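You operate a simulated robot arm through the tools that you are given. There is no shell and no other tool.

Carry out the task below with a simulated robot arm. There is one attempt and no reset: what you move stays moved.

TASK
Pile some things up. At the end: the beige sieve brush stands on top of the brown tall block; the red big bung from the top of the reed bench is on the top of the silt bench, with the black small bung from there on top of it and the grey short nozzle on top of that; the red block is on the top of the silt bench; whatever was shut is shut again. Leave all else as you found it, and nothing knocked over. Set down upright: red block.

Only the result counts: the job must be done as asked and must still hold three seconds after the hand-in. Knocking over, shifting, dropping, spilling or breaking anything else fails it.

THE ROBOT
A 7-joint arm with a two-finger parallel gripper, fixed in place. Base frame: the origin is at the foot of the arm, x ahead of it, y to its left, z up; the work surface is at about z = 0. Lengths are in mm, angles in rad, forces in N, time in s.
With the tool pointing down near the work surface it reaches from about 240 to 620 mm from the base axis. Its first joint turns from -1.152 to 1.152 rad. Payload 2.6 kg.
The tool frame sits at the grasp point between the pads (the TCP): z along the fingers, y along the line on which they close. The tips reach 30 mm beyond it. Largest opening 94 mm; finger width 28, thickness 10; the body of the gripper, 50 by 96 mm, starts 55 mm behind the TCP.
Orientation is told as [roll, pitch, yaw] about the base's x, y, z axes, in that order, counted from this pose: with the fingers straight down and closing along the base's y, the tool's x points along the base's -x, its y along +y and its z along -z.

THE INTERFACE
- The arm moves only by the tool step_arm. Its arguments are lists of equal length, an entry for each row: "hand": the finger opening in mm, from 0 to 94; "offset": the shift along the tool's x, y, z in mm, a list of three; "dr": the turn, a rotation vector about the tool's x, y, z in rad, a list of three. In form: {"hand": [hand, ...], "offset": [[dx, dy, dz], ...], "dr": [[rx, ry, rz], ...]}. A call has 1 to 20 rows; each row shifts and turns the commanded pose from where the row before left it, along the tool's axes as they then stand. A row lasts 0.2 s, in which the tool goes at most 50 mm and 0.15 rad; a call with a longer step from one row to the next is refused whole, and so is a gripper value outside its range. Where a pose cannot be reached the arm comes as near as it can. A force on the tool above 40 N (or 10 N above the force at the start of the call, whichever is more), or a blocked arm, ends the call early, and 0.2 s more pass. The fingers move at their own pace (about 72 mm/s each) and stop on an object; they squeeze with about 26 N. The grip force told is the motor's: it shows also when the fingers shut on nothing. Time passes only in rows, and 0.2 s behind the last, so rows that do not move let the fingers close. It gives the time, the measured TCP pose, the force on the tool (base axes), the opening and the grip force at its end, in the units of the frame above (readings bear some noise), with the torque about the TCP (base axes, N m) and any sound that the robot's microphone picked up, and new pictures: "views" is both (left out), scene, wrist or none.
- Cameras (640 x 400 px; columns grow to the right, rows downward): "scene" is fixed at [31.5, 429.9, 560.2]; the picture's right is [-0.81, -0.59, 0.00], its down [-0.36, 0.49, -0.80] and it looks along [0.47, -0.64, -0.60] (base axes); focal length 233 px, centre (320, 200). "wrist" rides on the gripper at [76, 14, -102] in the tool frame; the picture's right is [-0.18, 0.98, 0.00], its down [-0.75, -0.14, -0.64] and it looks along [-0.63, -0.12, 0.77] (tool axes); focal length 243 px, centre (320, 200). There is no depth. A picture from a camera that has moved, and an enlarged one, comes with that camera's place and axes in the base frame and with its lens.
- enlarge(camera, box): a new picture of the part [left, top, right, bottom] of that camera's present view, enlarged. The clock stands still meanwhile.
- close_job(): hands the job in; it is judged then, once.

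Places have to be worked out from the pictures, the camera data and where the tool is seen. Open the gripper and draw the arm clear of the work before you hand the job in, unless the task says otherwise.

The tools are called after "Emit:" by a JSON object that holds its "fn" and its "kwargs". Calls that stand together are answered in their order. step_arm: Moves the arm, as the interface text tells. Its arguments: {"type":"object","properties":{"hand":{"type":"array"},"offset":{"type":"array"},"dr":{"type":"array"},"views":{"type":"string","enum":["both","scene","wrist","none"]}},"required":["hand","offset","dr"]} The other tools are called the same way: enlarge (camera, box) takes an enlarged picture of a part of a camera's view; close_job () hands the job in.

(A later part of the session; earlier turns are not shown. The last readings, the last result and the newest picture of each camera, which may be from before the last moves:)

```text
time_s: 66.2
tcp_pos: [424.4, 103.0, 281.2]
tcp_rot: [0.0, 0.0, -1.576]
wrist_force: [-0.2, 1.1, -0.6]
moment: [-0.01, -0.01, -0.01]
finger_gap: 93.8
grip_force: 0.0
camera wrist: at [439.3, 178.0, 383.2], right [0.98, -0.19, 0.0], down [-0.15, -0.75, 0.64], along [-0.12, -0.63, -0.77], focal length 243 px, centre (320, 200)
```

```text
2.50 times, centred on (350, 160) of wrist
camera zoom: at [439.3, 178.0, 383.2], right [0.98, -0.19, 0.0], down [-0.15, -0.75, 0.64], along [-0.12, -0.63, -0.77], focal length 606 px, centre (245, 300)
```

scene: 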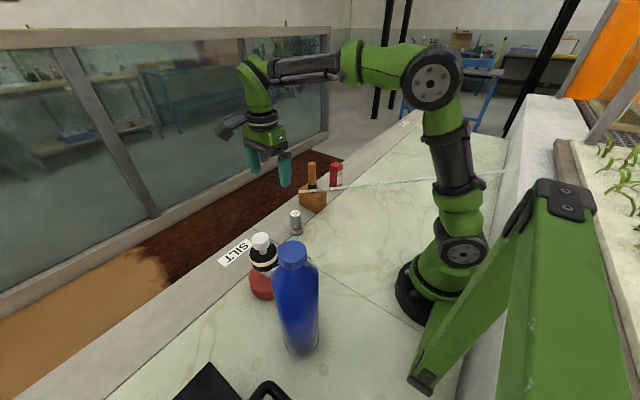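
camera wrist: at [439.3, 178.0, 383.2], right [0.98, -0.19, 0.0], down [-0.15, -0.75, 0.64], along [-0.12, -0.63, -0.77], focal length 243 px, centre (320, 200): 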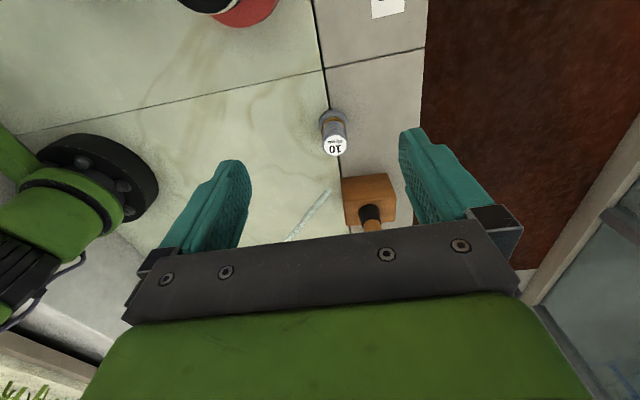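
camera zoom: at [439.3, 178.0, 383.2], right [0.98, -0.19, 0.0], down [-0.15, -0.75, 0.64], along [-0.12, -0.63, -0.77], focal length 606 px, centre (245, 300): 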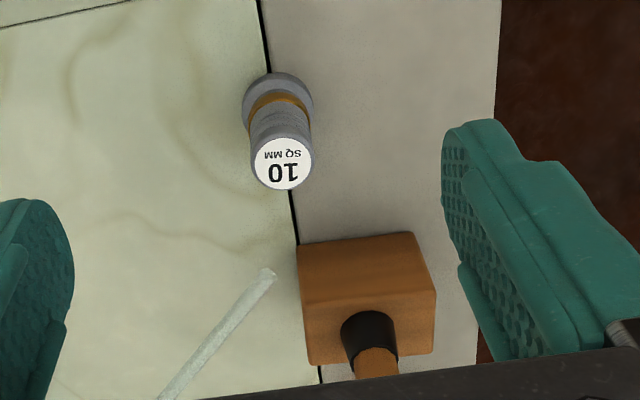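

The nozzle axis comes out at ≈(431,24.5), Ø35 body, Ø45 foot, and the rod end at ≈(417,8,162). I tilt the tool 30° so its body leans to +y (rod then stays ≈70 mm from the tool axis) and move to a pre-grasp point 110 mm back along the axis.

Emit:
{"fn": "step_arm", "kwargs": {"hand": [94, 94, 94, 94, 94, 94, 94, 94, 94], "offset": [[0, 0, 0], [0, 0, 0], [0, 0, 0], [0, 0, 0], [12, 1.6, 32.6], [12, 1.6, 32.6], [12, 1.6, 32.6], [12, 1.6, 32.6], [0, 0, 0]], "dr": [[0, -0.1309, 0], [0, -0.1309, 0], [0, -0.1309, 0], [0, -0.1309, 0], [0, 0, 0], [0, 0, 0], [0, 0, 0], [0, 0, 0], [0, 0, 0]]}}

Emit:
{"fn": "enlarge", "kwargs": {"camera": "wrist", "box": [220, 60, 420, 240]}}

Emit:
{"fn": "enlarge", "kwargs": {"camera": "scene", "box": [230, 140, 350, 240]}}

```text
time_s: 68.2
tcp_pos: [430.6, 79.0, 142.0]
tcp_rot: [0.003, -0.523, -1.576]
wrist_force: [0.4, -0.2, -0.1]
moment: [0.04, 0.03, 0.04]
finger_gap: 93.9
grip_force: 0.1
camera wrist: at [445.2, 195.7, 192.7], right [0.98, -0.16, 0.09], down [-0.14, -0.33, 0.93], along [-0.12, -0.93, -0.35], focal length 243 px, centre (320, 200)
```

scene: 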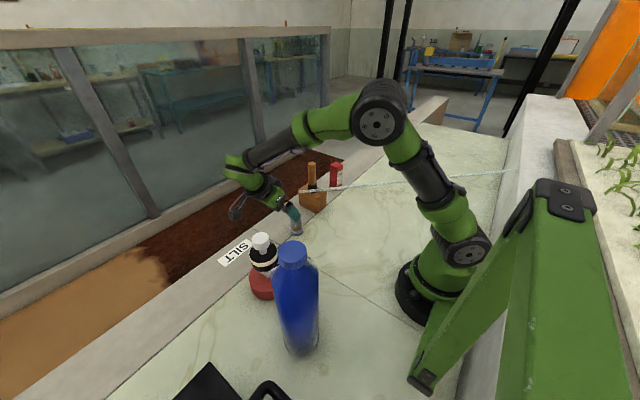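
wrist: 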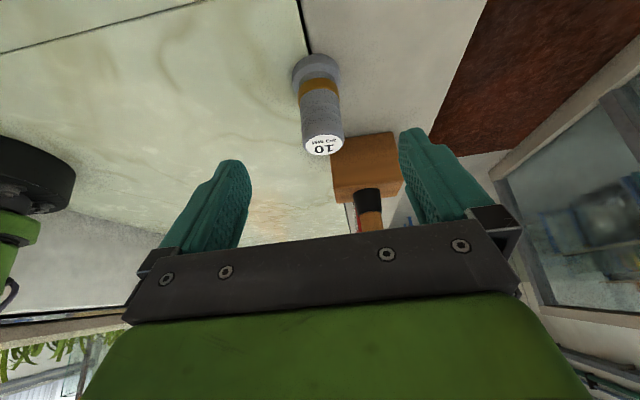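

```text
2.22 times, centred on (320, 150) of wrist
camera zoom: at [445.2, 195.7, 192.7], right [0.98, -0.16, 0.09], down [-0.14, -0.33, 0.93], along [-0.12, -0.93, -0.35], focal length 539 px, centre (320, 311)
```

zoom: 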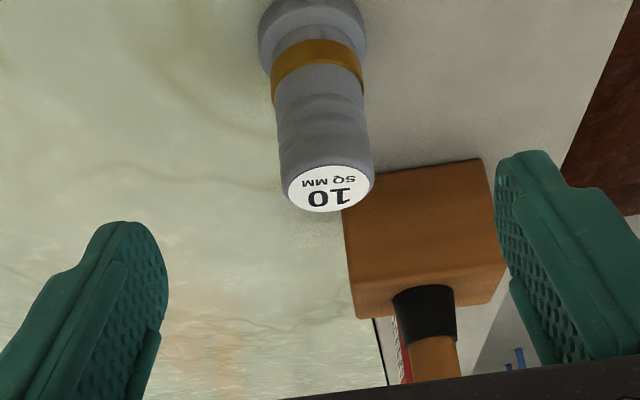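

```text
4.00 times, centred on (290, 190) of scene
camera zoom: at [31.5, 429.9, 560.2], right [-0.81, -0.59, 0.0], down [-0.36, 0.49, -0.8], along [0.47, -0.64, -0.6], focal length 931 px, centre (440, 240)
```

zoom: 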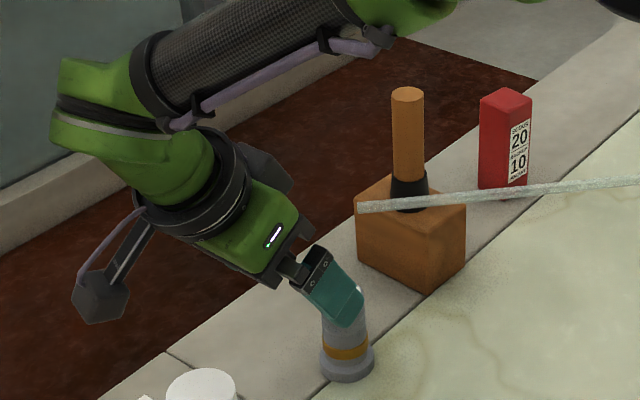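

The nozzle is well lined up in the tilted frame (≈1.5 mm off in tool x and y). I correct and advance 80 mm along the tool axis, then check.

Emit:
{"fn": "step_arm", "kwargs": {"hand": [94, 94, 94, 94], "offset": [[1.5, 1.5, 0], [0, 0, 40], [0, 0, 40], [0, 0, 0]], "dr": [[0, 0, 0], [0, 0, 0], [0, 0, 0], [0, 0, 0]]}}

Emit:
{"fn": "enlarge", "kwargs": {"camera": "scene", "box": [250, 150, 350, 250]}}

```text
time_s: 69.2
tcp_pos: [434.8, 43.0, 70.3]
tcp_rot: [0.003, -0.524, -1.575]
wrist_force: [0.1, -0.1, 0.2]
moment: [0.01, 0.02, 0.04]
finger_gap: 94.1
grip_force: 0.1
camera wrist: at [449.4, 160.1, 121.8], right [0.98, -0.16, 0.09], down [-0.14, -0.33, 0.93], along [-0.12, -0.93, -0.35], focal length 243 px, centre (320, 200)
```

scene: 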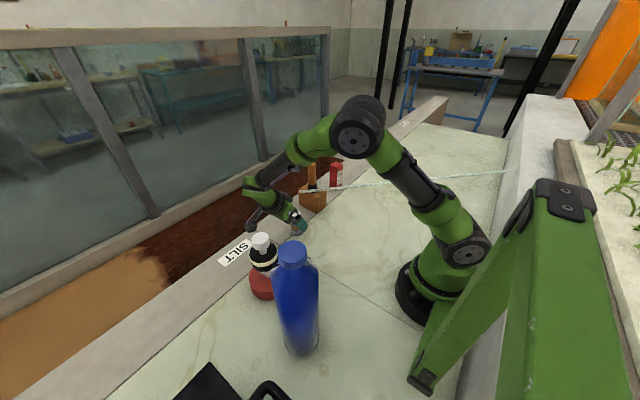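
wrist: 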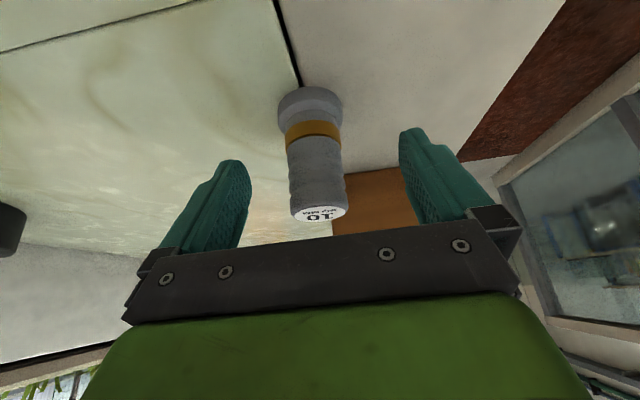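

```text
4.00 times, centred on (300, 200) of scene
camera zoom: at [31.5, 429.9, 560.2], right [-0.81, -0.59, 0.0], down [-0.36, 0.49, -0.8], along [0.47, -0.64, -0.6], focal length 931 px, centre (400, 200)
```

zoom: 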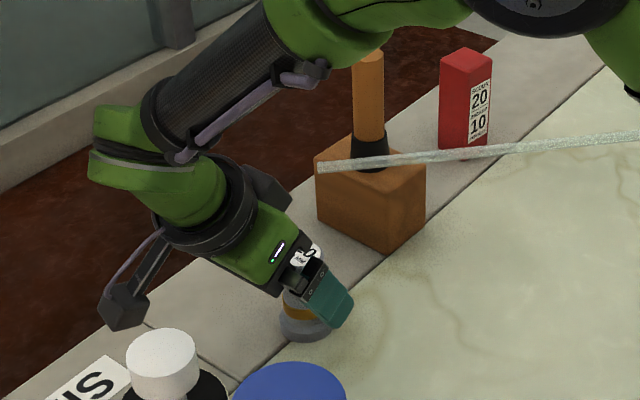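

Emit:
{"fn": "enlarge", "kwargs": {"camera": "wrist", "box": [240, 70, 400, 230]}}

```text
2.50 times, centred on (320, 150) of wrist
camera zoom: at [449.4, 160.1, 121.8], right [0.98, -0.16, 0.09], down [-0.14, -0.33, 0.93], along [-0.12, -0.93, -0.35], focal length 606 px, centre (320, 325)
```

zoom: 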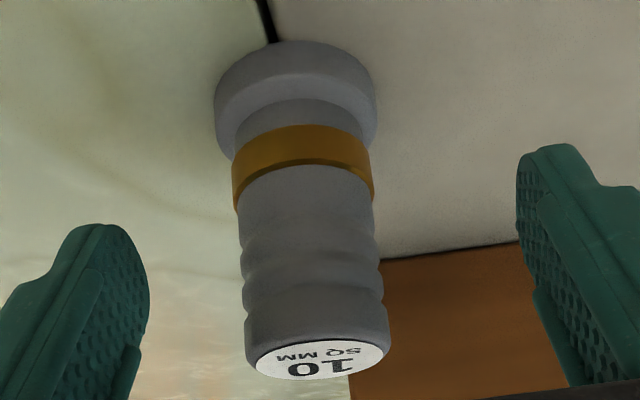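

The scene view and size cues both put the nozzle at ≈(430.5,24), i.e. about 4 mm towards tool -x and -y of the present axis. I correct that and advance the last 30 mm, without closing yet.

Emit:
{"fn": "step_arm", "kwargs": {"hand": [94, 94, 94], "offset": [[-4, -3.5, 0], [0, 0, 30], [0, 0, 0]], "dr": [[0, 0, 0], [0, 0, 0], [0, 0, 0]]}}

Emit:
{"fn": "enlarge", "kwargs": {"camera": "scene", "box": [260, 170, 340, 250]}}

Emit:
{"fn": "enlarge", "kwargs": {"camera": "wrist", "box": [240, 70, 400, 240]}}

```text
time_s: 70.0
tcp_pos: [429.9, 25.4, 46.4]
tcp_rot: [0.002, -0.524, -1.573]
wrist_force: [-0.2, 0.1, -0.3]
moment: [-0.02, 0.0, -0.01]
finger_gap: 93.8
grip_force: 0.1
camera wrist: at [443.8, 141.3, 97.7], right [0.98, -0.16, 0.09], down [-0.14, -0.33, 0.93], along [-0.12, -0.93, -0.35], focal length 243 px, centre (320, 200)
```

scene: 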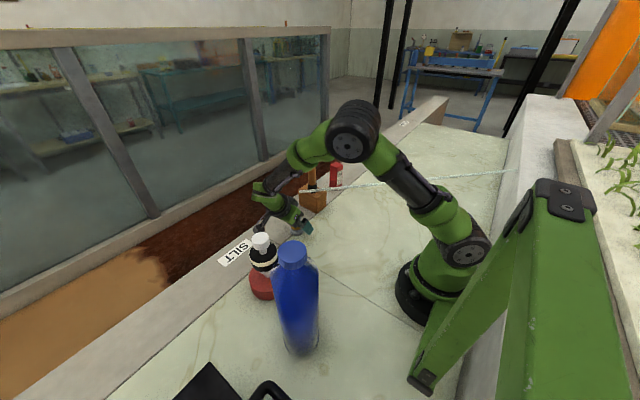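
wrist: 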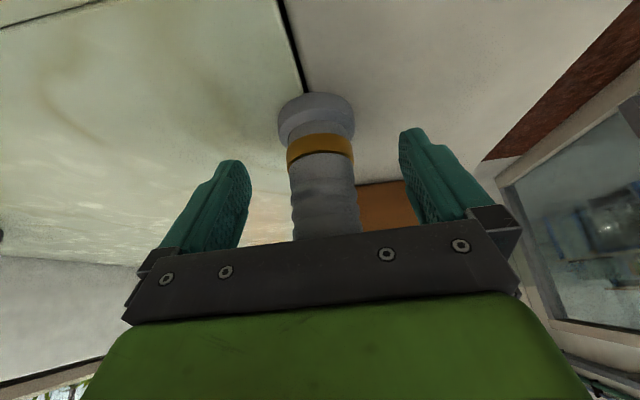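

```text
5.00 times, centred on (300, 210) of scene
camera zoom: at [31.5, 429.9, 560.2], right [-0.81, -0.59, 0.0], down [-0.36, 0.49, -0.8], along [0.47, -0.64, -0.6], focal length 1164 px, centre (420, 150)
```

zoom: 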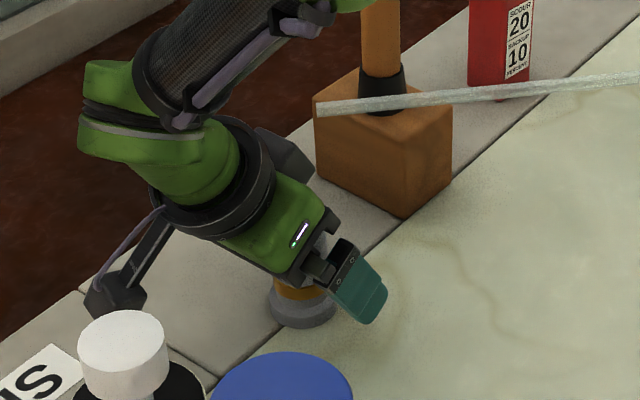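

```text
2.35 times, centred on (320, 155) of wrist
camera zoom: at [443.8, 141.3, 97.7], right [0.98, -0.16, 0.09], down [-0.14, -0.33, 0.93], along [-0.12, -0.93, -0.35], focal length 571 px, centre (320, 306)
```

zoom: 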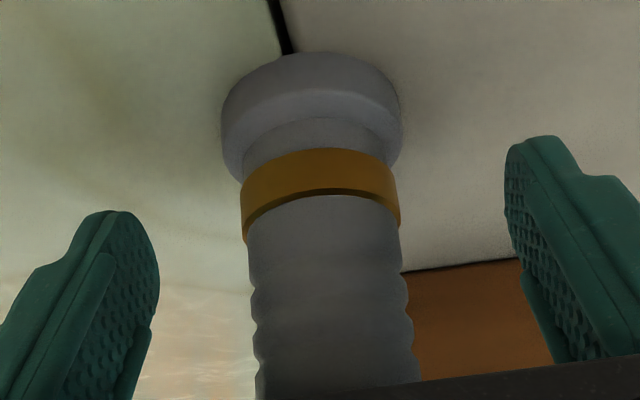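

Both views agree the nozzle axis crosses the grasp point within about 3 mm. I close the fingers on it.

Emit:
{"fn": "step_arm", "kwargs": {"hand": [70, 50, 35, 20, 20, 20], "offset": [[0, 1, 0], [0, 0, 0], [0, 0, 0], [0, 0, 0], [0, 0, 0], [0, 0, 0]], "dr": [[0, 0, 0], [0, 0, 0], [0, 0, 0], [0, 0, 0], [0, 0, 0], [0, 0, 0]]}}

```text
time_s: 71.4
tcp_pos: [430.8, 23.5, 47.2]
tcp_rot: [0.0, -0.524, -1.575]
wrist_force: [-1.4, -0.8, -0.1]
moment: [0.0, 0.08, 0.0]
finger_gap: 39.7
grip_force: 26.3
camera wrist: at [445.1, 140.3, 98.3], right [0.98, -0.16, 0.09], down [-0.14, -0.33, 0.93], along [-0.12, -0.93, -0.35], focal length 243 px, centre (320, 200)
```

scene: 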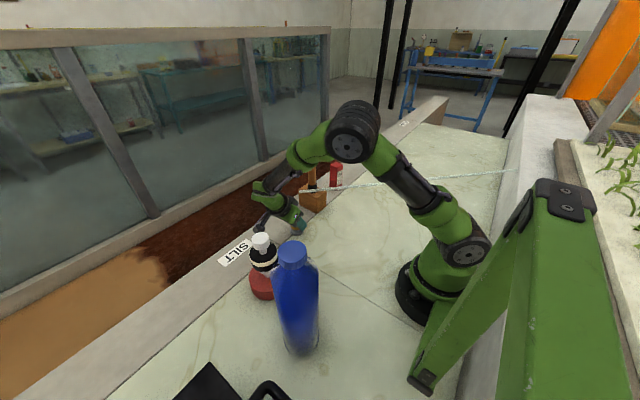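
wrist: 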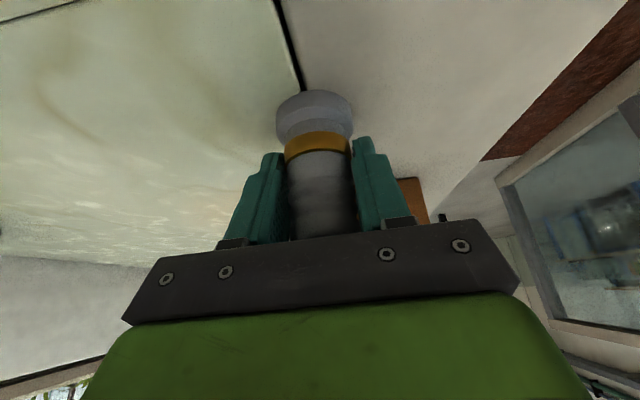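

The fingers stopped at 39.7 mm, i.e. on the gold collar, slightly wider than the body. I lift 15 mm vertically (in tilted axes) and check that the nozzle stays upright in the grip.

Emit:
{"fn": "step_arm", "kwargs": {"hand": [20, 20, 20], "offset": [[-2.5, 0, -4.33], [-5, 0, -8.66], [0, 0, 0]], "dr": [[0, 0, 0], [0, 0, 0], [0, 0, 0]]}}

Emit:
{"fn": "enlarge", "kwargs": {"camera": "scene", "box": [260, 170, 340, 250]}}

Emit:
{"fn": "enlarge", "kwargs": {"camera": "wrist", "box": [240, 70, 400, 240]}}

```text
time_s: 72.2
tcp_pos: [428.5, 23.4, 61.7]
tcp_rot: [0.001, -0.522, -1.575]
wrist_force: [0.2, 0.1, -3.1]
moment: [-0.02, -0.03, 0.01]
finger_gap: 39.7
grip_force: 25.8
camera wrist: at [443.7, 139.8, 113.8], right [0.98, -0.16, 0.09], down [-0.14, -0.33, 0.93], along [-0.12, -0.93, -0.35], focal length 243 px, centre (320, 200)
```

scene: 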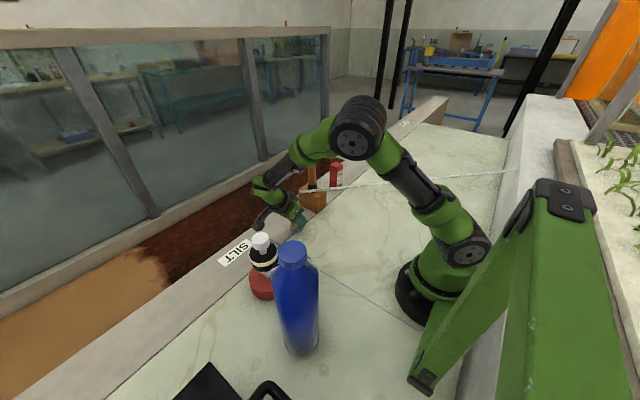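
wrist: 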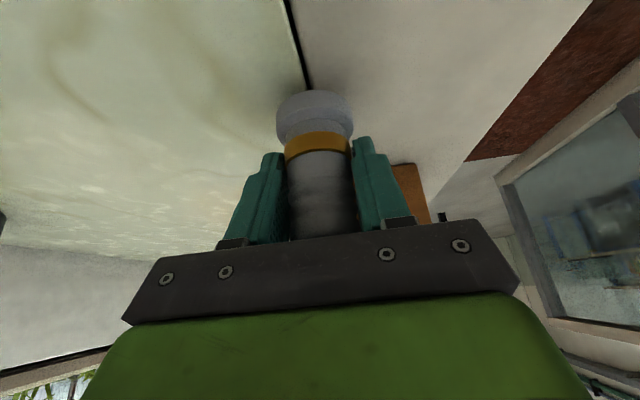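

```text
5.00 times, centred on (300, 210) of scene
camera zoom: at [31.6, 429.9, 560.2], right [-0.81, -0.59, 0.0], down [-0.36, 0.49, -0.8], along [0.47, -0.64, -0.6], focal length 1164 px, centre (420, 150)
```

zoom: 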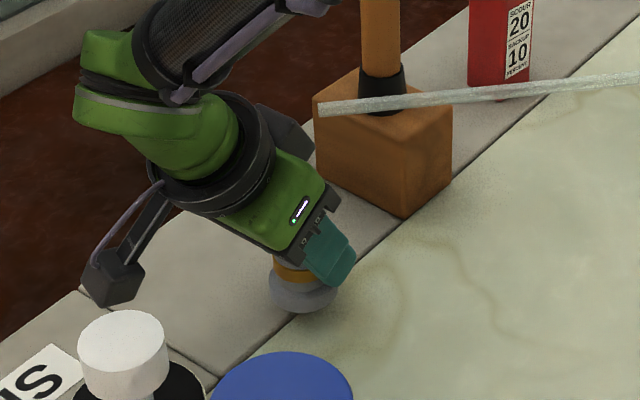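

```text
2.35 times, centred on (320, 155) of wrist
camera zoom: at [443.7, 139.8, 113.8], right [0.98, -0.16, 0.09], down [-0.14, -0.33, 0.93], along [-0.12, -0.93, -0.35], focal length 571 px, centre (320, 306)
```

zoom: 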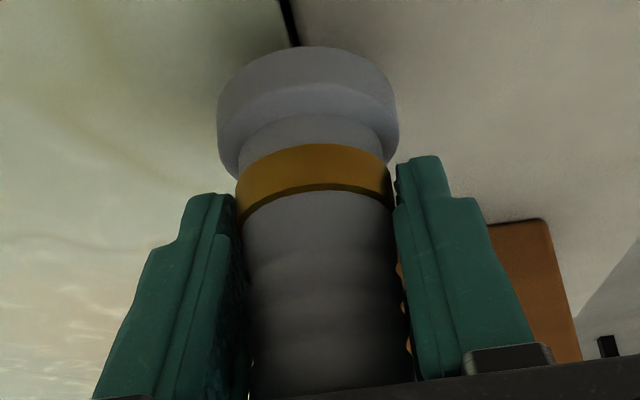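

The nozzle hangs upright, same in the image as before lifting (weight ≈3 N). Its axis is about 2 mm to -y of the TCP, bottom 47 mm below. I draw it out from under the rod towards +y, then rise straight up.

Emit:
{"fn": "step_arm", "kwargs": {"hand": [20, 20, 20, 20, 20, 20, 20, 20, 20, 20], "offset": [[17.3, 0, -10], [26, 0, -15], [-15, 0, -26], [-20, 0, -34.6], [-20, 0, -34.6], [-20, 0, -34.6], [-20, 0, -34.6], [-5, 0, -8.7], [0, 0, 0], [0, 0, 0]], "dr": [[0, 0, 0], [0, 0, 0], [0, 0, 0], [0, 0, 0], [0, 0, 0], [0, 0, 0], [0, 0, 0], [0, 0, 0], [0, 0, 0], [0, 0, 0]]}}

```text
time_s: 74.4
tcp_pos: [430.4, 70.3, 265.0]
tcp_rot: [0.0, -0.523, -1.574]
wrist_force: [0.2, 0.3, -1.5]
moment: [0.02, 0.0, 0.02]
finger_gap: 39.7
grip_force: 25.7
camera wrist: at [444.8, 187.1, 315.9], right [0.98, -0.16, 0.09], down [-0.14, -0.33, 0.93], along [-0.12, -0.93, -0.35], focal length 243 px, centre (320, 200)
```

scene: 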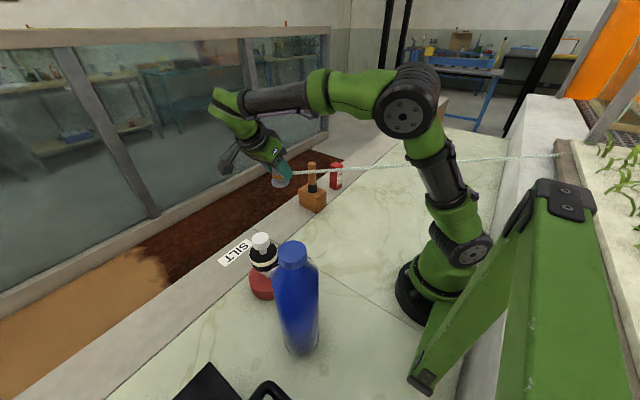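
wrist: 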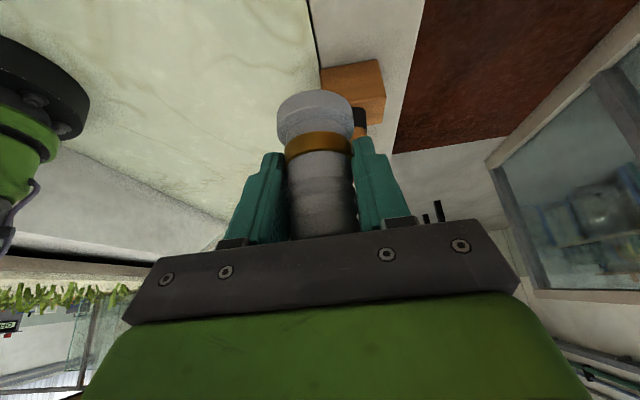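

The rod now appears in a different place in the scene picture; I look closely before doing anything else.

Emit:
{"fn": "enlarge", "kwargs": {"camera": "scene", "box": [240, 130, 360, 220]}}

Emit:
{"fn": "enlarge", "kwargs": {"camera": "scene", "box": [440, 110, 600, 210]}}

Emit:
{"fn": "enlarge", "kwargs": {"camera": "wrist", "box": [200, 60, 440, 260]}}

```text
4.44 times, centred on (300, 175) of scene
camera zoom: at [31.6, 429.9, 560.2], right [-0.81, -0.59, 0.0], down [-0.36, 0.49, -0.8], along [0.47, -0.64, -0.6], focal length 1034 px, centre (409, 311)
```

zoom: 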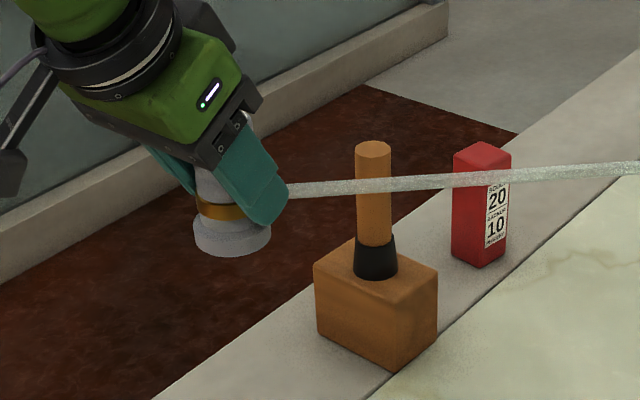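

```text
4.00 times, centred on (520, 160) of scene
camera zoom: at [31.6, 429.9, 560.2], right [-0.81, -0.59, 0.0], down [-0.36, 0.49, -0.8], along [0.47, -0.64, -0.6], focal length 931 px, centre (-480, 360)
```

zoom: 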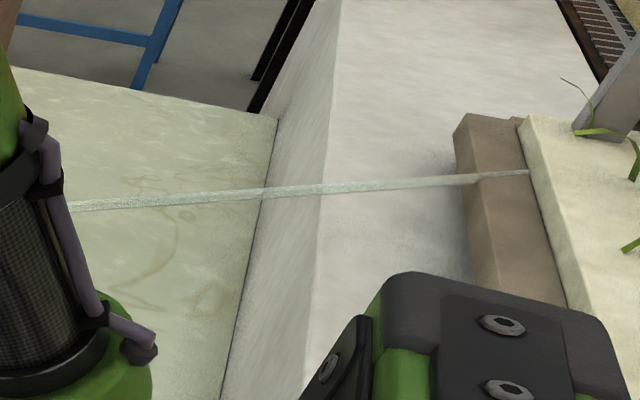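

```text
2.00 times, centred on (320, 160) of wrist
camera zoom: at [444.8, 187.1, 315.9], right [0.98, -0.16, 0.09], down [-0.14, -0.33, 0.93], along [-0.12, -0.93, -0.35], focal length 485 px, centre (320, 280)
```

zoom: 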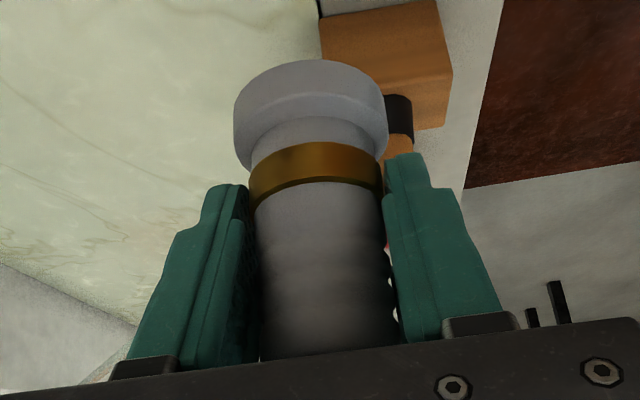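

Emit:
{"fn": "enlarge", "kwargs": {"camera": "wrist", "box": [120, 170, 290, 280]}}

Emit:
{"fn": "enlarge", "kwargs": {"camera": "scene", "box": [265, 150, 315, 200]}}

Emit:
{"fn": "enlarge", "kwargs": {"camera": "scene", "box": [530, 130, 590, 180]}}

```text
3.64 times, centred on (205, 225) of wrist
camera zoom: at [444.8, 187.1, 315.9], right [0.98, -0.16, 0.09], down [-0.14, -0.33, 0.93], along [-0.12, -0.93, -0.35], focal length 882 px, centre (738, 109)
```

zoom: 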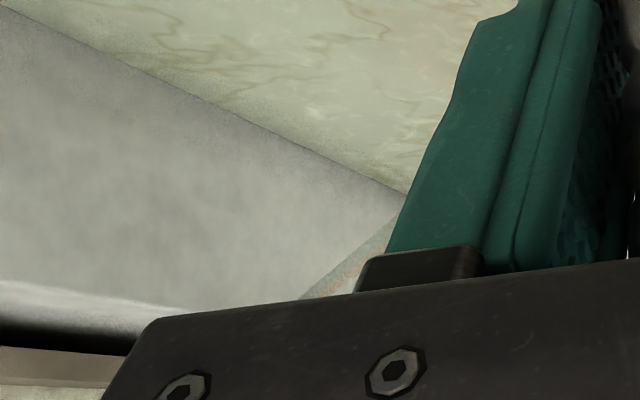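

```text
8.00 times, centred on (290, 175) of scene
camera zoom: at [31.6, 429.9, 560.2], right [-0.81, -0.59, 0.0], down [-0.36, 0.49, -0.8], along [0.47, -0.64, -0.6], focal length 1862 px, centre (560, 400)
```

zoom: 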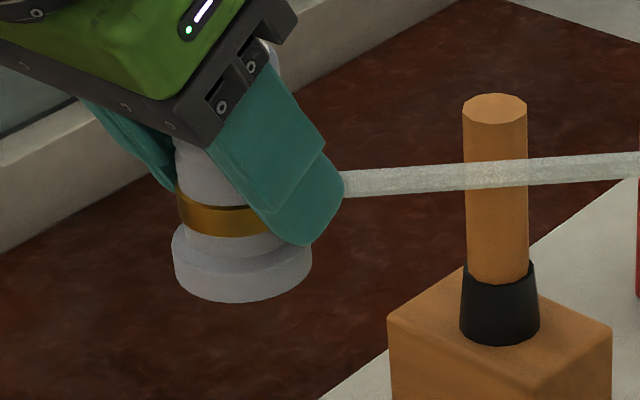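

```text
8.00 times, centred on (560, 155) of scene
camera zoom: at [31.6, 429.9, 560.2], right [-0.81, -0.59, 0.0], down [-0.36, 0.49, -0.8], along [0.47, -0.64, -0.6], focal length 1862 px, centre (-1600, 560)
```

zoom: 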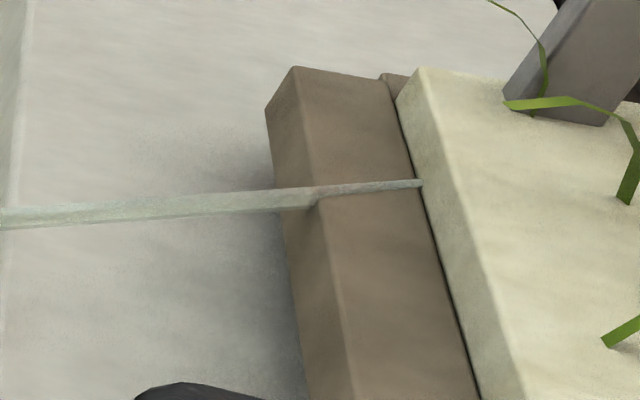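

The rod has shifted (≈85 mm higher and a bit towards the arm) though nothing of mine came within 40 mm of it. I hold still for a moment to see whether it is moving by itself.

Emit:
{"fn": "step_arm", "kwargs": {"hand": [20, 20, 20, 20], "offset": [[0, 0, 0], [0, 0, 0], [0, 0, 0], [0, 0, 0]], "dr": [[0, 0, 0], [0, 0, 0], [0, 0, 0], [0, 0, 0]]}}

Emit:
{"fn": "enlarge", "kwargs": {"camera": "scene", "box": [240, 130, 400, 230]}}

```text
time_s: 75.4
tcp_pos: [429.5, 70.8, 264.6]
tcp_rot: [-0.001, -0.523, -1.575]
wrist_force: [-0.1, 0.2, -3.2]
moment: [0.0, 0.0, 0.01]
finger_gap: 39.5
grip_force: 26.4
camera wrist: at [444.8, 187.1, 315.6], right [0.98, -0.16, 0.09], down [-0.14, -0.33, 0.93], along [-0.12, -0.93, -0.35], focal length 243 px, centre (320, 200)
```

scene: 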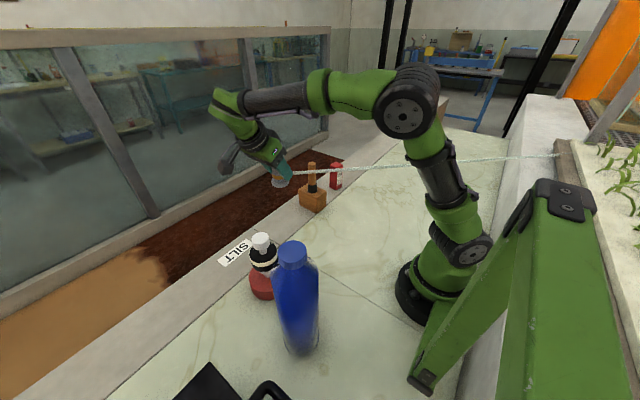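
wrist: 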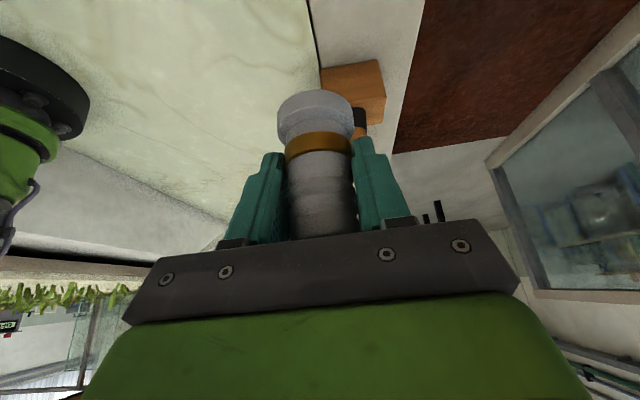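

```text
4.00 times, centred on (320, 180) of scene
camera zoom: at [31.6, 429.9, 560.2], right [-0.81, -0.59, 0.0], down [-0.36, 0.49, -0.8], along [0.47, -0.64, -0.6], focal length 931 px, centre (320, 280)
```

zoom: 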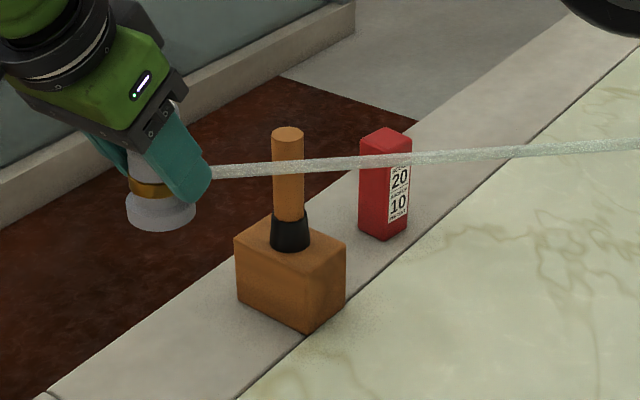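

It is at rest and no side force acts on the gripper. I move on 40 mm towards +y, away from the rod, and see whether it follows the nozzle.

Emit:
{"fn": "step_arm", "kwargs": {"hand": [20, 20, 20], "offset": [[17.3, 0, -10], [17.3, 0, -10], [0, 0, 0]], "dr": [[0, 0, 0], [0, 0, 0], [0, 0, 0]]}}

Emit:
{"fn": "enlarge", "kwargs": {"camera": "scene", "box": [240, 130, 400, 230]}}

```text
time_s: 76.2
tcp_pos: [428.8, 111.1, 263.5]
tcp_rot: [0.001, -0.524, -1.574]
wrist_force: [0.3, -0.6, -1.8]
moment: [0.01, -0.02, 0.0]
finger_gap: 39.7
grip_force: 26.6
camera wrist: at [444.1, 227.8, 314.9], right [0.98, -0.16, 0.09], down [-0.14, -0.33, 0.93], along [-0.12, -0.93, -0.35], focal length 243 px, centre (320, 200)
```

scene: 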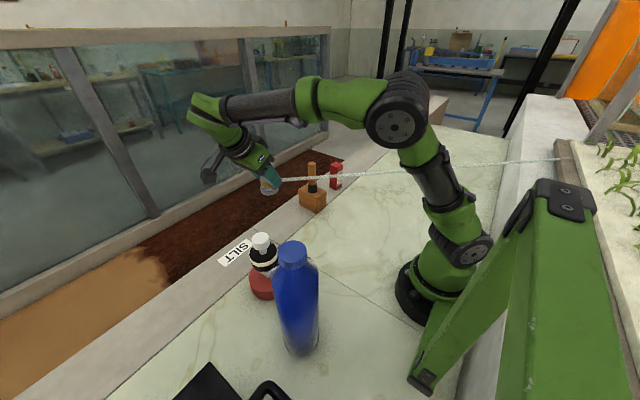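
wrist: 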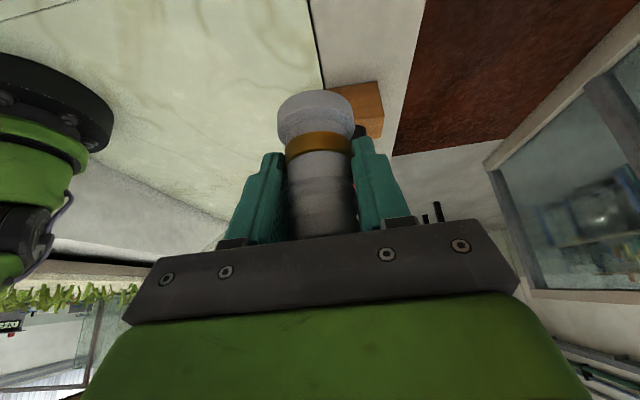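

```text
4.00 times, centred on (320, 180) of scene
camera zoom: at [31.5, 429.9, 560.2], right [-0.81, -0.59, 0.0], down [-0.36, 0.49, -0.8], along [0.47, -0.64, -0.6], focal length 931 px, centre (320, 280)
```

zoom: 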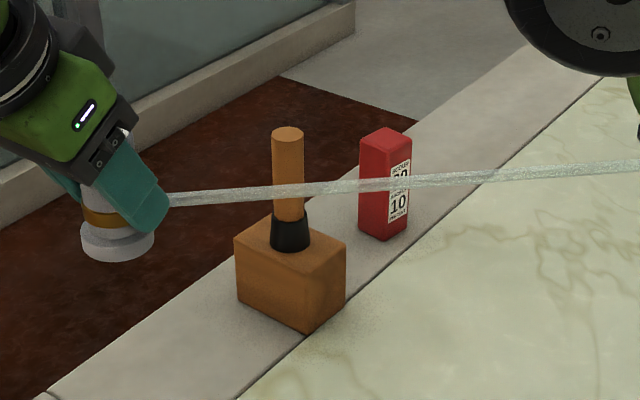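

Emit:
{"fn": "enlarge", "kwargs": {"camera": "scene", "box": [530, 130, 590, 180]}}

Emit:
{"fn": "enlarge", "kwargs": {"camera": "scene", "box": [250, 155, 310, 205]}}

```text
8.00 times, centred on (560, 155) of scene
camera zoom: at [31.5, 429.9, 560.2], right [-0.81, -0.59, 0.0], down [-0.36, 0.49, -0.8], along [0.47, -0.64, -0.6], focal length 1862 px, centre (-1600, 560)
```

zoom: 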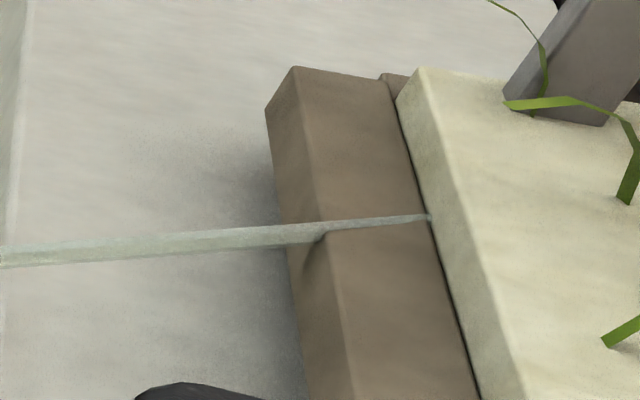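

```text
8.00 times, centred on (280, 180) of scene
camera zoom: at [31.5, 429.9, 560.2], right [-0.81, -0.59, 0.0], down [-0.36, 0.49, -0.8], along [0.47, -0.64, -0.6], focal length 1862 px, centre (640, 360)
```

zoom: 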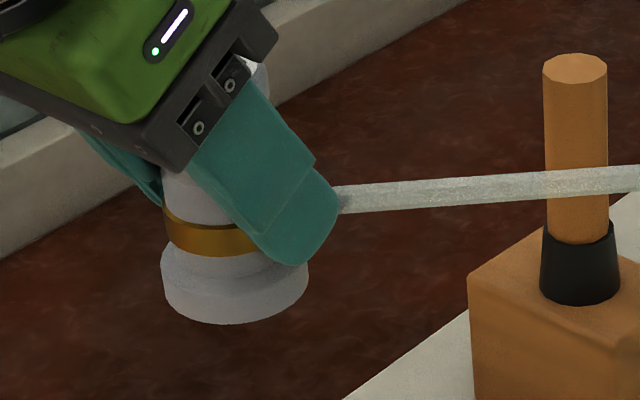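

The rod follows the nozzle rigidly and puts no force on the gripper, so it belongs to the nozzle (its supply jet/hose) and not a loose thing. I carry on, moving the nozzle above the stack at (354,217) with ≈35 mm clearance.

Emit:
{"fn": "step_arm", "kwargs": {"hand": [20, 20, 20, 20, 20, 20], "offset": [[12, -9.4, -7], [23.5, -18.8, -13.6], [23.5, -18.8, -13.6], [23.5, -18.8, -13.6], [11.5, -9.5, -6.5], [0, 0, 0]], "dr": [[0, 0, 0], [0, 0, 0], [0, 0, 0], [0, 0, 0], [0, 0, 0], [0, 0, 0]]}}

Emit:
{"fn": "enlarge", "kwargs": {"camera": "scene", "box": [200, 180, 360, 300]}}

Emit:
{"fn": "enlarge", "kwargs": {"camera": "wrist", "box": [220, 0, 420, 240]}}

```text
time_s: 77.6
tcp_pos: [356.0, 217.3, 262.7]
tcp_rot: [-0.001, -0.521, -1.574]
wrist_force: [-0.2, -0.3, -3.3]
moment: [0.0, -0.01, 0.04]
finger_gap: 39.5
grip_force: 26.2
camera wrist: at [370.5, 334.0, 314.4], right [0.98, -0.16, 0.09], down [-0.14, -0.33, 0.93], along [-0.12, -0.93, -0.35], focal length 243 px, centre (320, 200)
```

scene: 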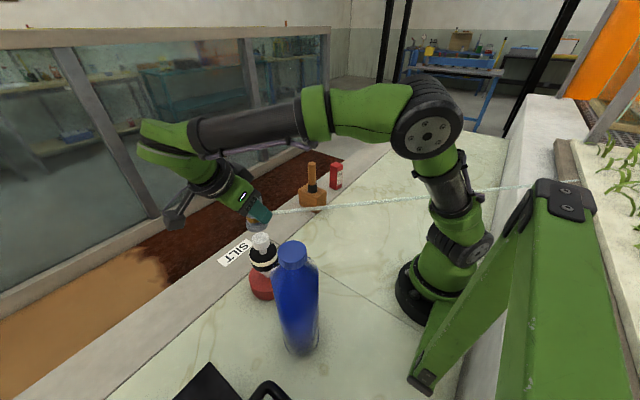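
wrist: 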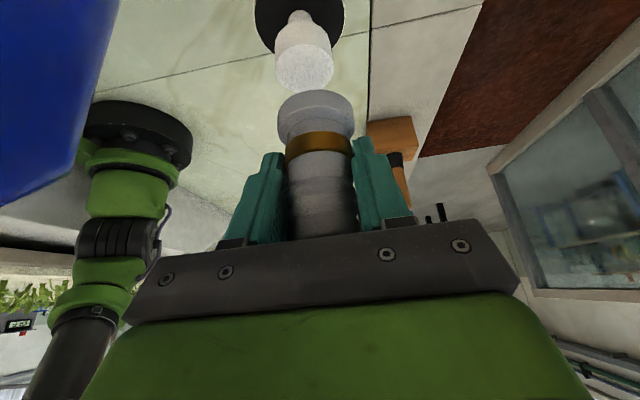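

```text
3.33 times, centred on (280, 240) of scene
camera zoom: at [31.5, 429.9, 560.2], right [-0.81, -0.59, 0.0], down [-0.36, 0.49, -0.8], along [0.47, -0.64, -0.6], focal length 776 px, centre (453, 67)
```

zoom: 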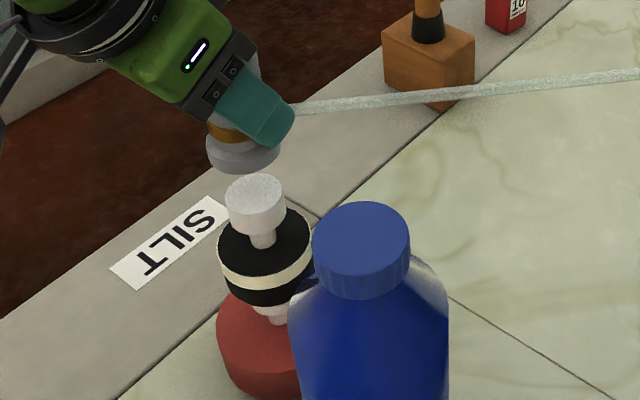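

```text
1.67 times, centred on (320, 120) of wrist
camera zoom: at [370.5, 334.0, 314.4], right [0.98, -0.16, 0.09], down [-0.14, -0.33, 0.93], along [-0.12, -0.93, -0.35], focal length 404 px, centre (320, 333)
```

zoom: 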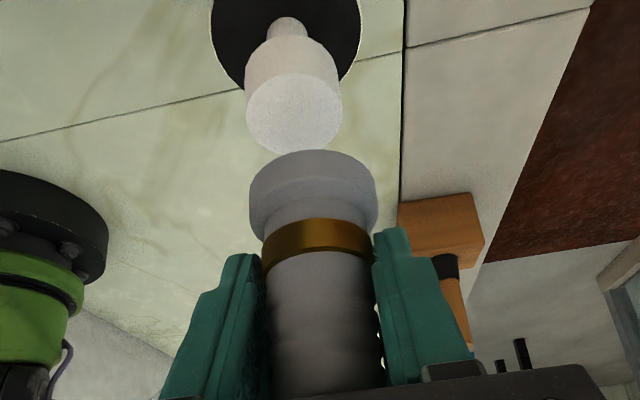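

In line within a few mm: wrist view, scene view and readings together say shift ≈(-2.2,+2.5). I correct and lower to about 8 mm above the knob.

Emit:
{"fn": "step_arm", "kwargs": {"hand": [20, 20, 20, 20], "offset": [[2.2, -2.2, -1.25], [7, 0, 12.1], [6.5, 0, 11.3], [0, 0, 0]], "dr": [[0, 0, 0], [0, 0, 0], [0, 0, 0], [0, 0, 0]]}}

Emit:
{"fn": "enlarge", "kwargs": {"camera": "scene", "box": [220, 190, 320, 270]}}

Emit:
{"fn": "enlarge", "kwargs": {"camera": "wrist", "box": [240, 0, 400, 160]}}

```text
time_s: 78.6
tcp_pos: [353.6, 221.1, 236.5]
tcp_rot: [0.0, -0.524, -1.574]
wrist_force: [-0.4, 0.5, -1.6]
moment: [-0.02, -0.03, -0.01]
finger_gap: 39.5
grip_force: 25.6
camera wrist: at [368.3, 337.9, 287.4], right [0.98, -0.16, 0.09], down [-0.14, -0.33, 0.93], along [-0.12, -0.93, -0.35], focal length 243 px, centre (320, 200)
```

scene: 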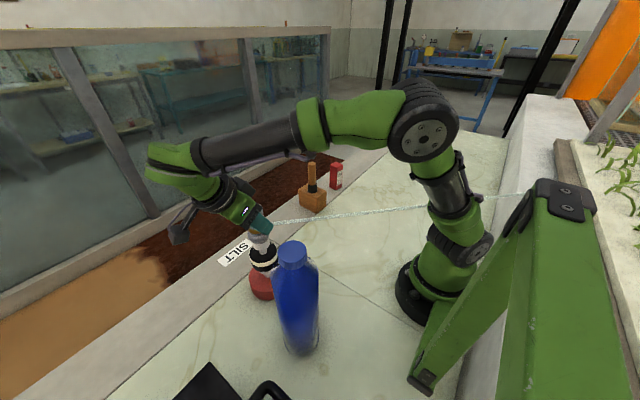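
wrist: 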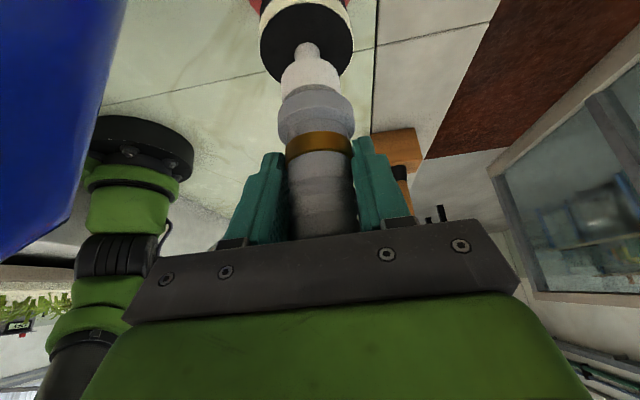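

```text
5.00 times, centred on (270, 230) of scene
camera zoom: at [31.6, 429.9, 560.2], right [-0.81, -0.59, 0.0], down [-0.36, 0.49, -0.8], along [0.47, -0.64, -0.6], focal length 1164 px, centre (570, 50)
```

zoom: 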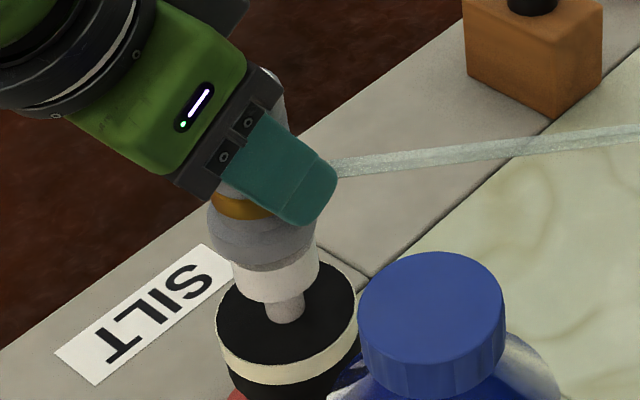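

```text
2.50 times, centred on (320, 80) of wrist
camera zoom: at [368.3, 337.9, 287.4], right [0.98, -0.16, 0.09], down [-0.14, -0.33, 0.93], along [-0.12, -0.93, -0.35], focal length 606 px, centre (320, 500)
```

zoom: 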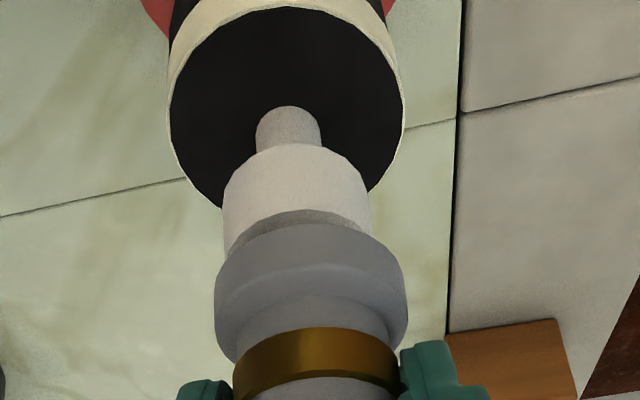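

Now ≈2 mm off in -x and ≈1 mm in -y, with both views agreeing. I correct and lower 6 mm more.

Emit:
{"fn": "step_arm", "kwargs": {"hand": [20, 20, 20], "offset": [[-1.04, -2.0, 0.6], [3, 0, 5.2], [0, 0, 0]], "dr": [[0, 0, 0], [0, 0, 0], [0, 0, 0]], "views": "wrist"}}

Emit:
{"fn": "enlarge", "kwargs": {"camera": "wrist", "box": [240, 0, 400, 160]}}

Emit:
{"fn": "enlarge", "kwargs": {"camera": "scene", "box": [220, 190, 320, 270]}}

```text
time_s: 79.4
tcp_pos: [352.4, 219.9, 231.1]
tcp_rot: [0.002, -0.521, -1.573]
wrist_force: [-2.1, 0.4, 3.2]
moment: [-0.01, 0.19, -0.02]
finger_gap: 39.5
grip_force: 26.0
camera wrist: at [366.0, 337.3, 281.7], right [0.98, -0.16, 0.09], down [-0.14, -0.33, 0.93], along [-0.12, -0.93, -0.35], focal length 243 px, centre (320, 200)
```

wrist: 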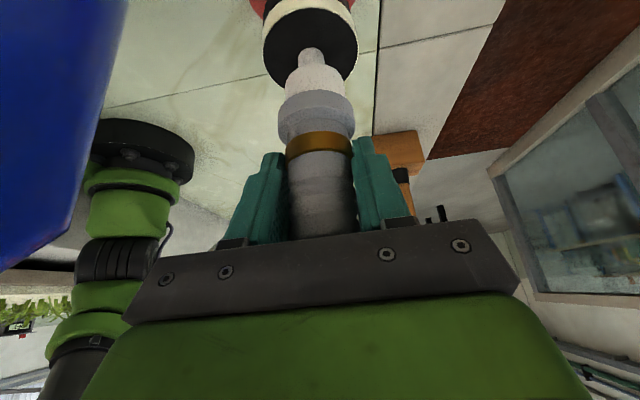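

```text
2.50 times, centred on (320, 80) of wrist
camera zoom: at [366.0, 337.3, 281.7], right [0.98, -0.16, 0.09], down [-0.14, -0.33, 0.93], along [-0.12, -0.93, -0.35], focal length 606 px, centre (320, 500)
```

zoom: 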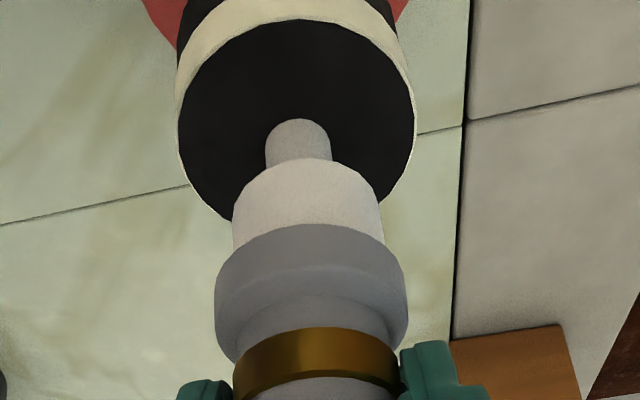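

```text
5.00 times, centred on (270, 230) of scene
camera zoom: at [31.5, 429.9, 560.2], right [-0.81, -0.59, 0.0], down [-0.36, 0.49, -0.8], along [0.47, -0.64, -0.6], focal length 1164 px, centre (570, 50)
```

zoom: 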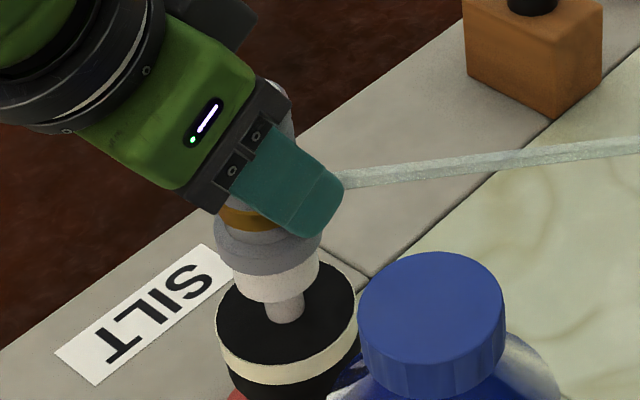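

The nozzle has touched down (vertical force now +3 N) and sits centred on the knob in both views; a slight side force of -2 N remains. I relax it a little before opening.

Emit:
{"fn": "step_arm", "kwargs": {"hand": [20, 20], "offset": [[0, -0.5, 0], [0, 0, 0]], "dr": [[0, 0, 0], [0, 0, 0]], "views": "none"}}

```text
time_s: 80.0
tcp_pos: [350.3, 221.6, 230.7]
tcp_rot: [-0.001, -0.524, -1.574]
wrist_force: [0.0, 0.1, -0.8]
moment: [0.03, 0.0, 0.03]
finger_gap: 39.5
grip_force: 26.2
```

Emit:
{"fn": "step_arm", "kwargs": {"hand": [20, 20], "offset": [[0.3, 0, 0.52], [0, 0, 0]], "dr": [[0, 0, 0], [0, 0, 0]], "views": "wrist"}}

Emit:
{"fn": "enlarge", "kwargs": {"camera": "wrist", "box": [240, 0, 400, 160]}}

Emit:
{"fn": "enlarge", "kwargs": {"camera": "scene", "box": [230, 200, 310, 280]}}

```text
time_s: 80.6
tcp_pos: [350.0, 221.8, 230.8]
tcp_rot: [0.001, -0.524, -1.573]
wrist_force: [-0.1, -1.9, 2.2]
moment: [-0.07, 0.06, 0.0]
finger_gap: 39.6
grip_force: 25.9
camera wrist: at [364.9, 337.8, 281.6], right [0.98, -0.16, 0.09], down [-0.14, -0.33, 0.93], along [-0.12, -0.93, -0.35], focal length 243 px, centre (320, 200)
```

wrist: 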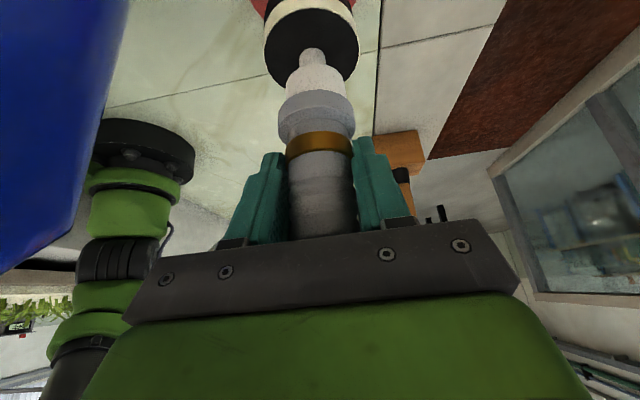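

```text
2.50 times, centred on (320, 80) of wrist
camera zoom: at [364.9, 337.8, 281.6], right [0.98, -0.16, 0.09], down [-0.14, -0.33, 0.93], along [-0.12, -0.93, -0.35], focal length 606 px, centre (320, 500)
```

zoom: 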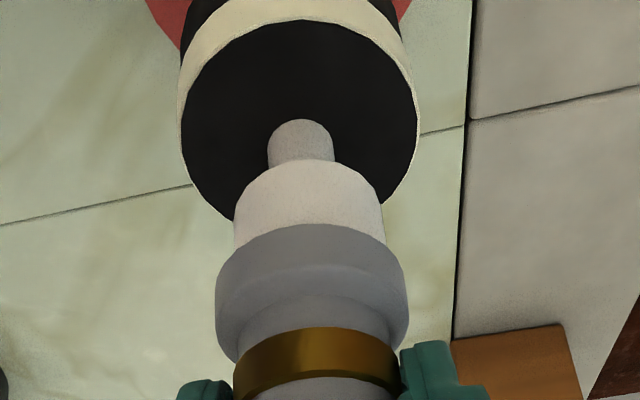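

```text
5.00 times, centred on (270, 240) of scene
camera zoom: at [31.5, 429.9, 560.2], right [-0.81, -0.59, 0.0], down [-0.36, 0.49, -0.8], along [0.47, -0.64, -0.6], focal length 1164 px, centre (570, 0)
```

zoom: 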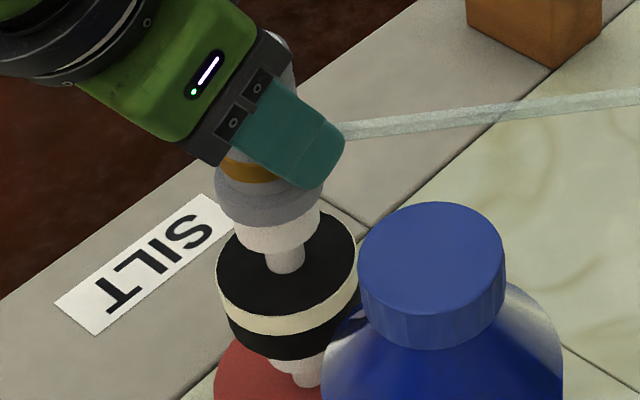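

Seated and centred. I open the fingers a little first and look.

Emit:
{"fn": "step_arm", "kwargs": {"hand": [42, 46, 52, 60], "offset": [[0, 0, 0], [0, 0, 0], [0, 0, 0], [0, 0, 0]], "dr": [[0, 0, 0], [0, 0, 0], [0, 0, 0], [0, 0, 0]]}}

Emit:
{"fn": "enlarge", "kwargs": {"camera": "scene", "box": [230, 180, 350, 280]}}

```text
time_s: 81.6
tcp_pos: [350.1, 221.2, 230.6]
tcp_rot: [-0.001, -0.524, -1.573]
wrist_force: [0.0, -0.6, -0.9]
moment: [-0.01, 0.01, -0.05]
finger_gap: 60.1
grip_force: 0.1
camera wrist: at [364.8, 337.9, 281.4], right [0.98, -0.16, 0.09], down [-0.14, -0.33, 0.93], along [-0.12, -0.93, -0.35], focal length 243 px, centre (320, 200)
```

scene: 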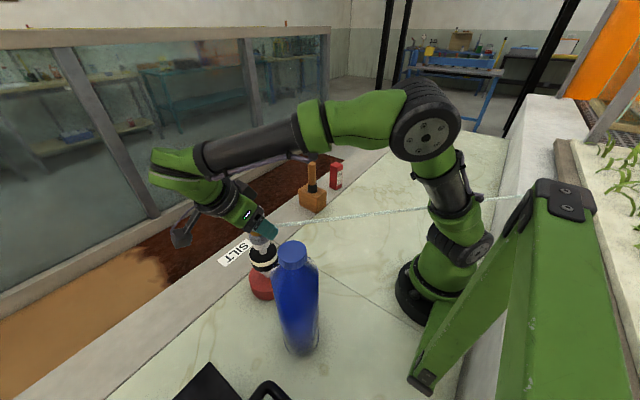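
wrist: 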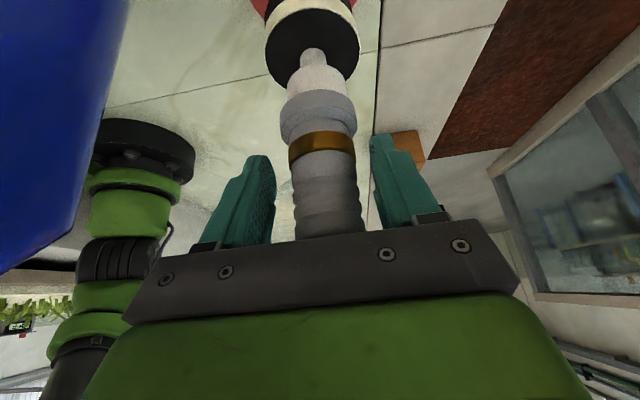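

```text
4.00 times, centred on (290, 230) of scene
camera zoom: at [31.5, 429.9, 560.2], right [-0.81, -0.59, 0.0], down [-0.36, 0.49, -0.8], along [0.47, -0.64, -0.6], focal length 931 px, centre (440, 80)
```

zoom: 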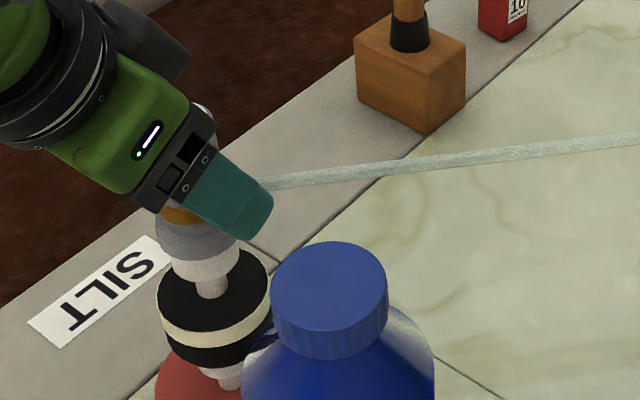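

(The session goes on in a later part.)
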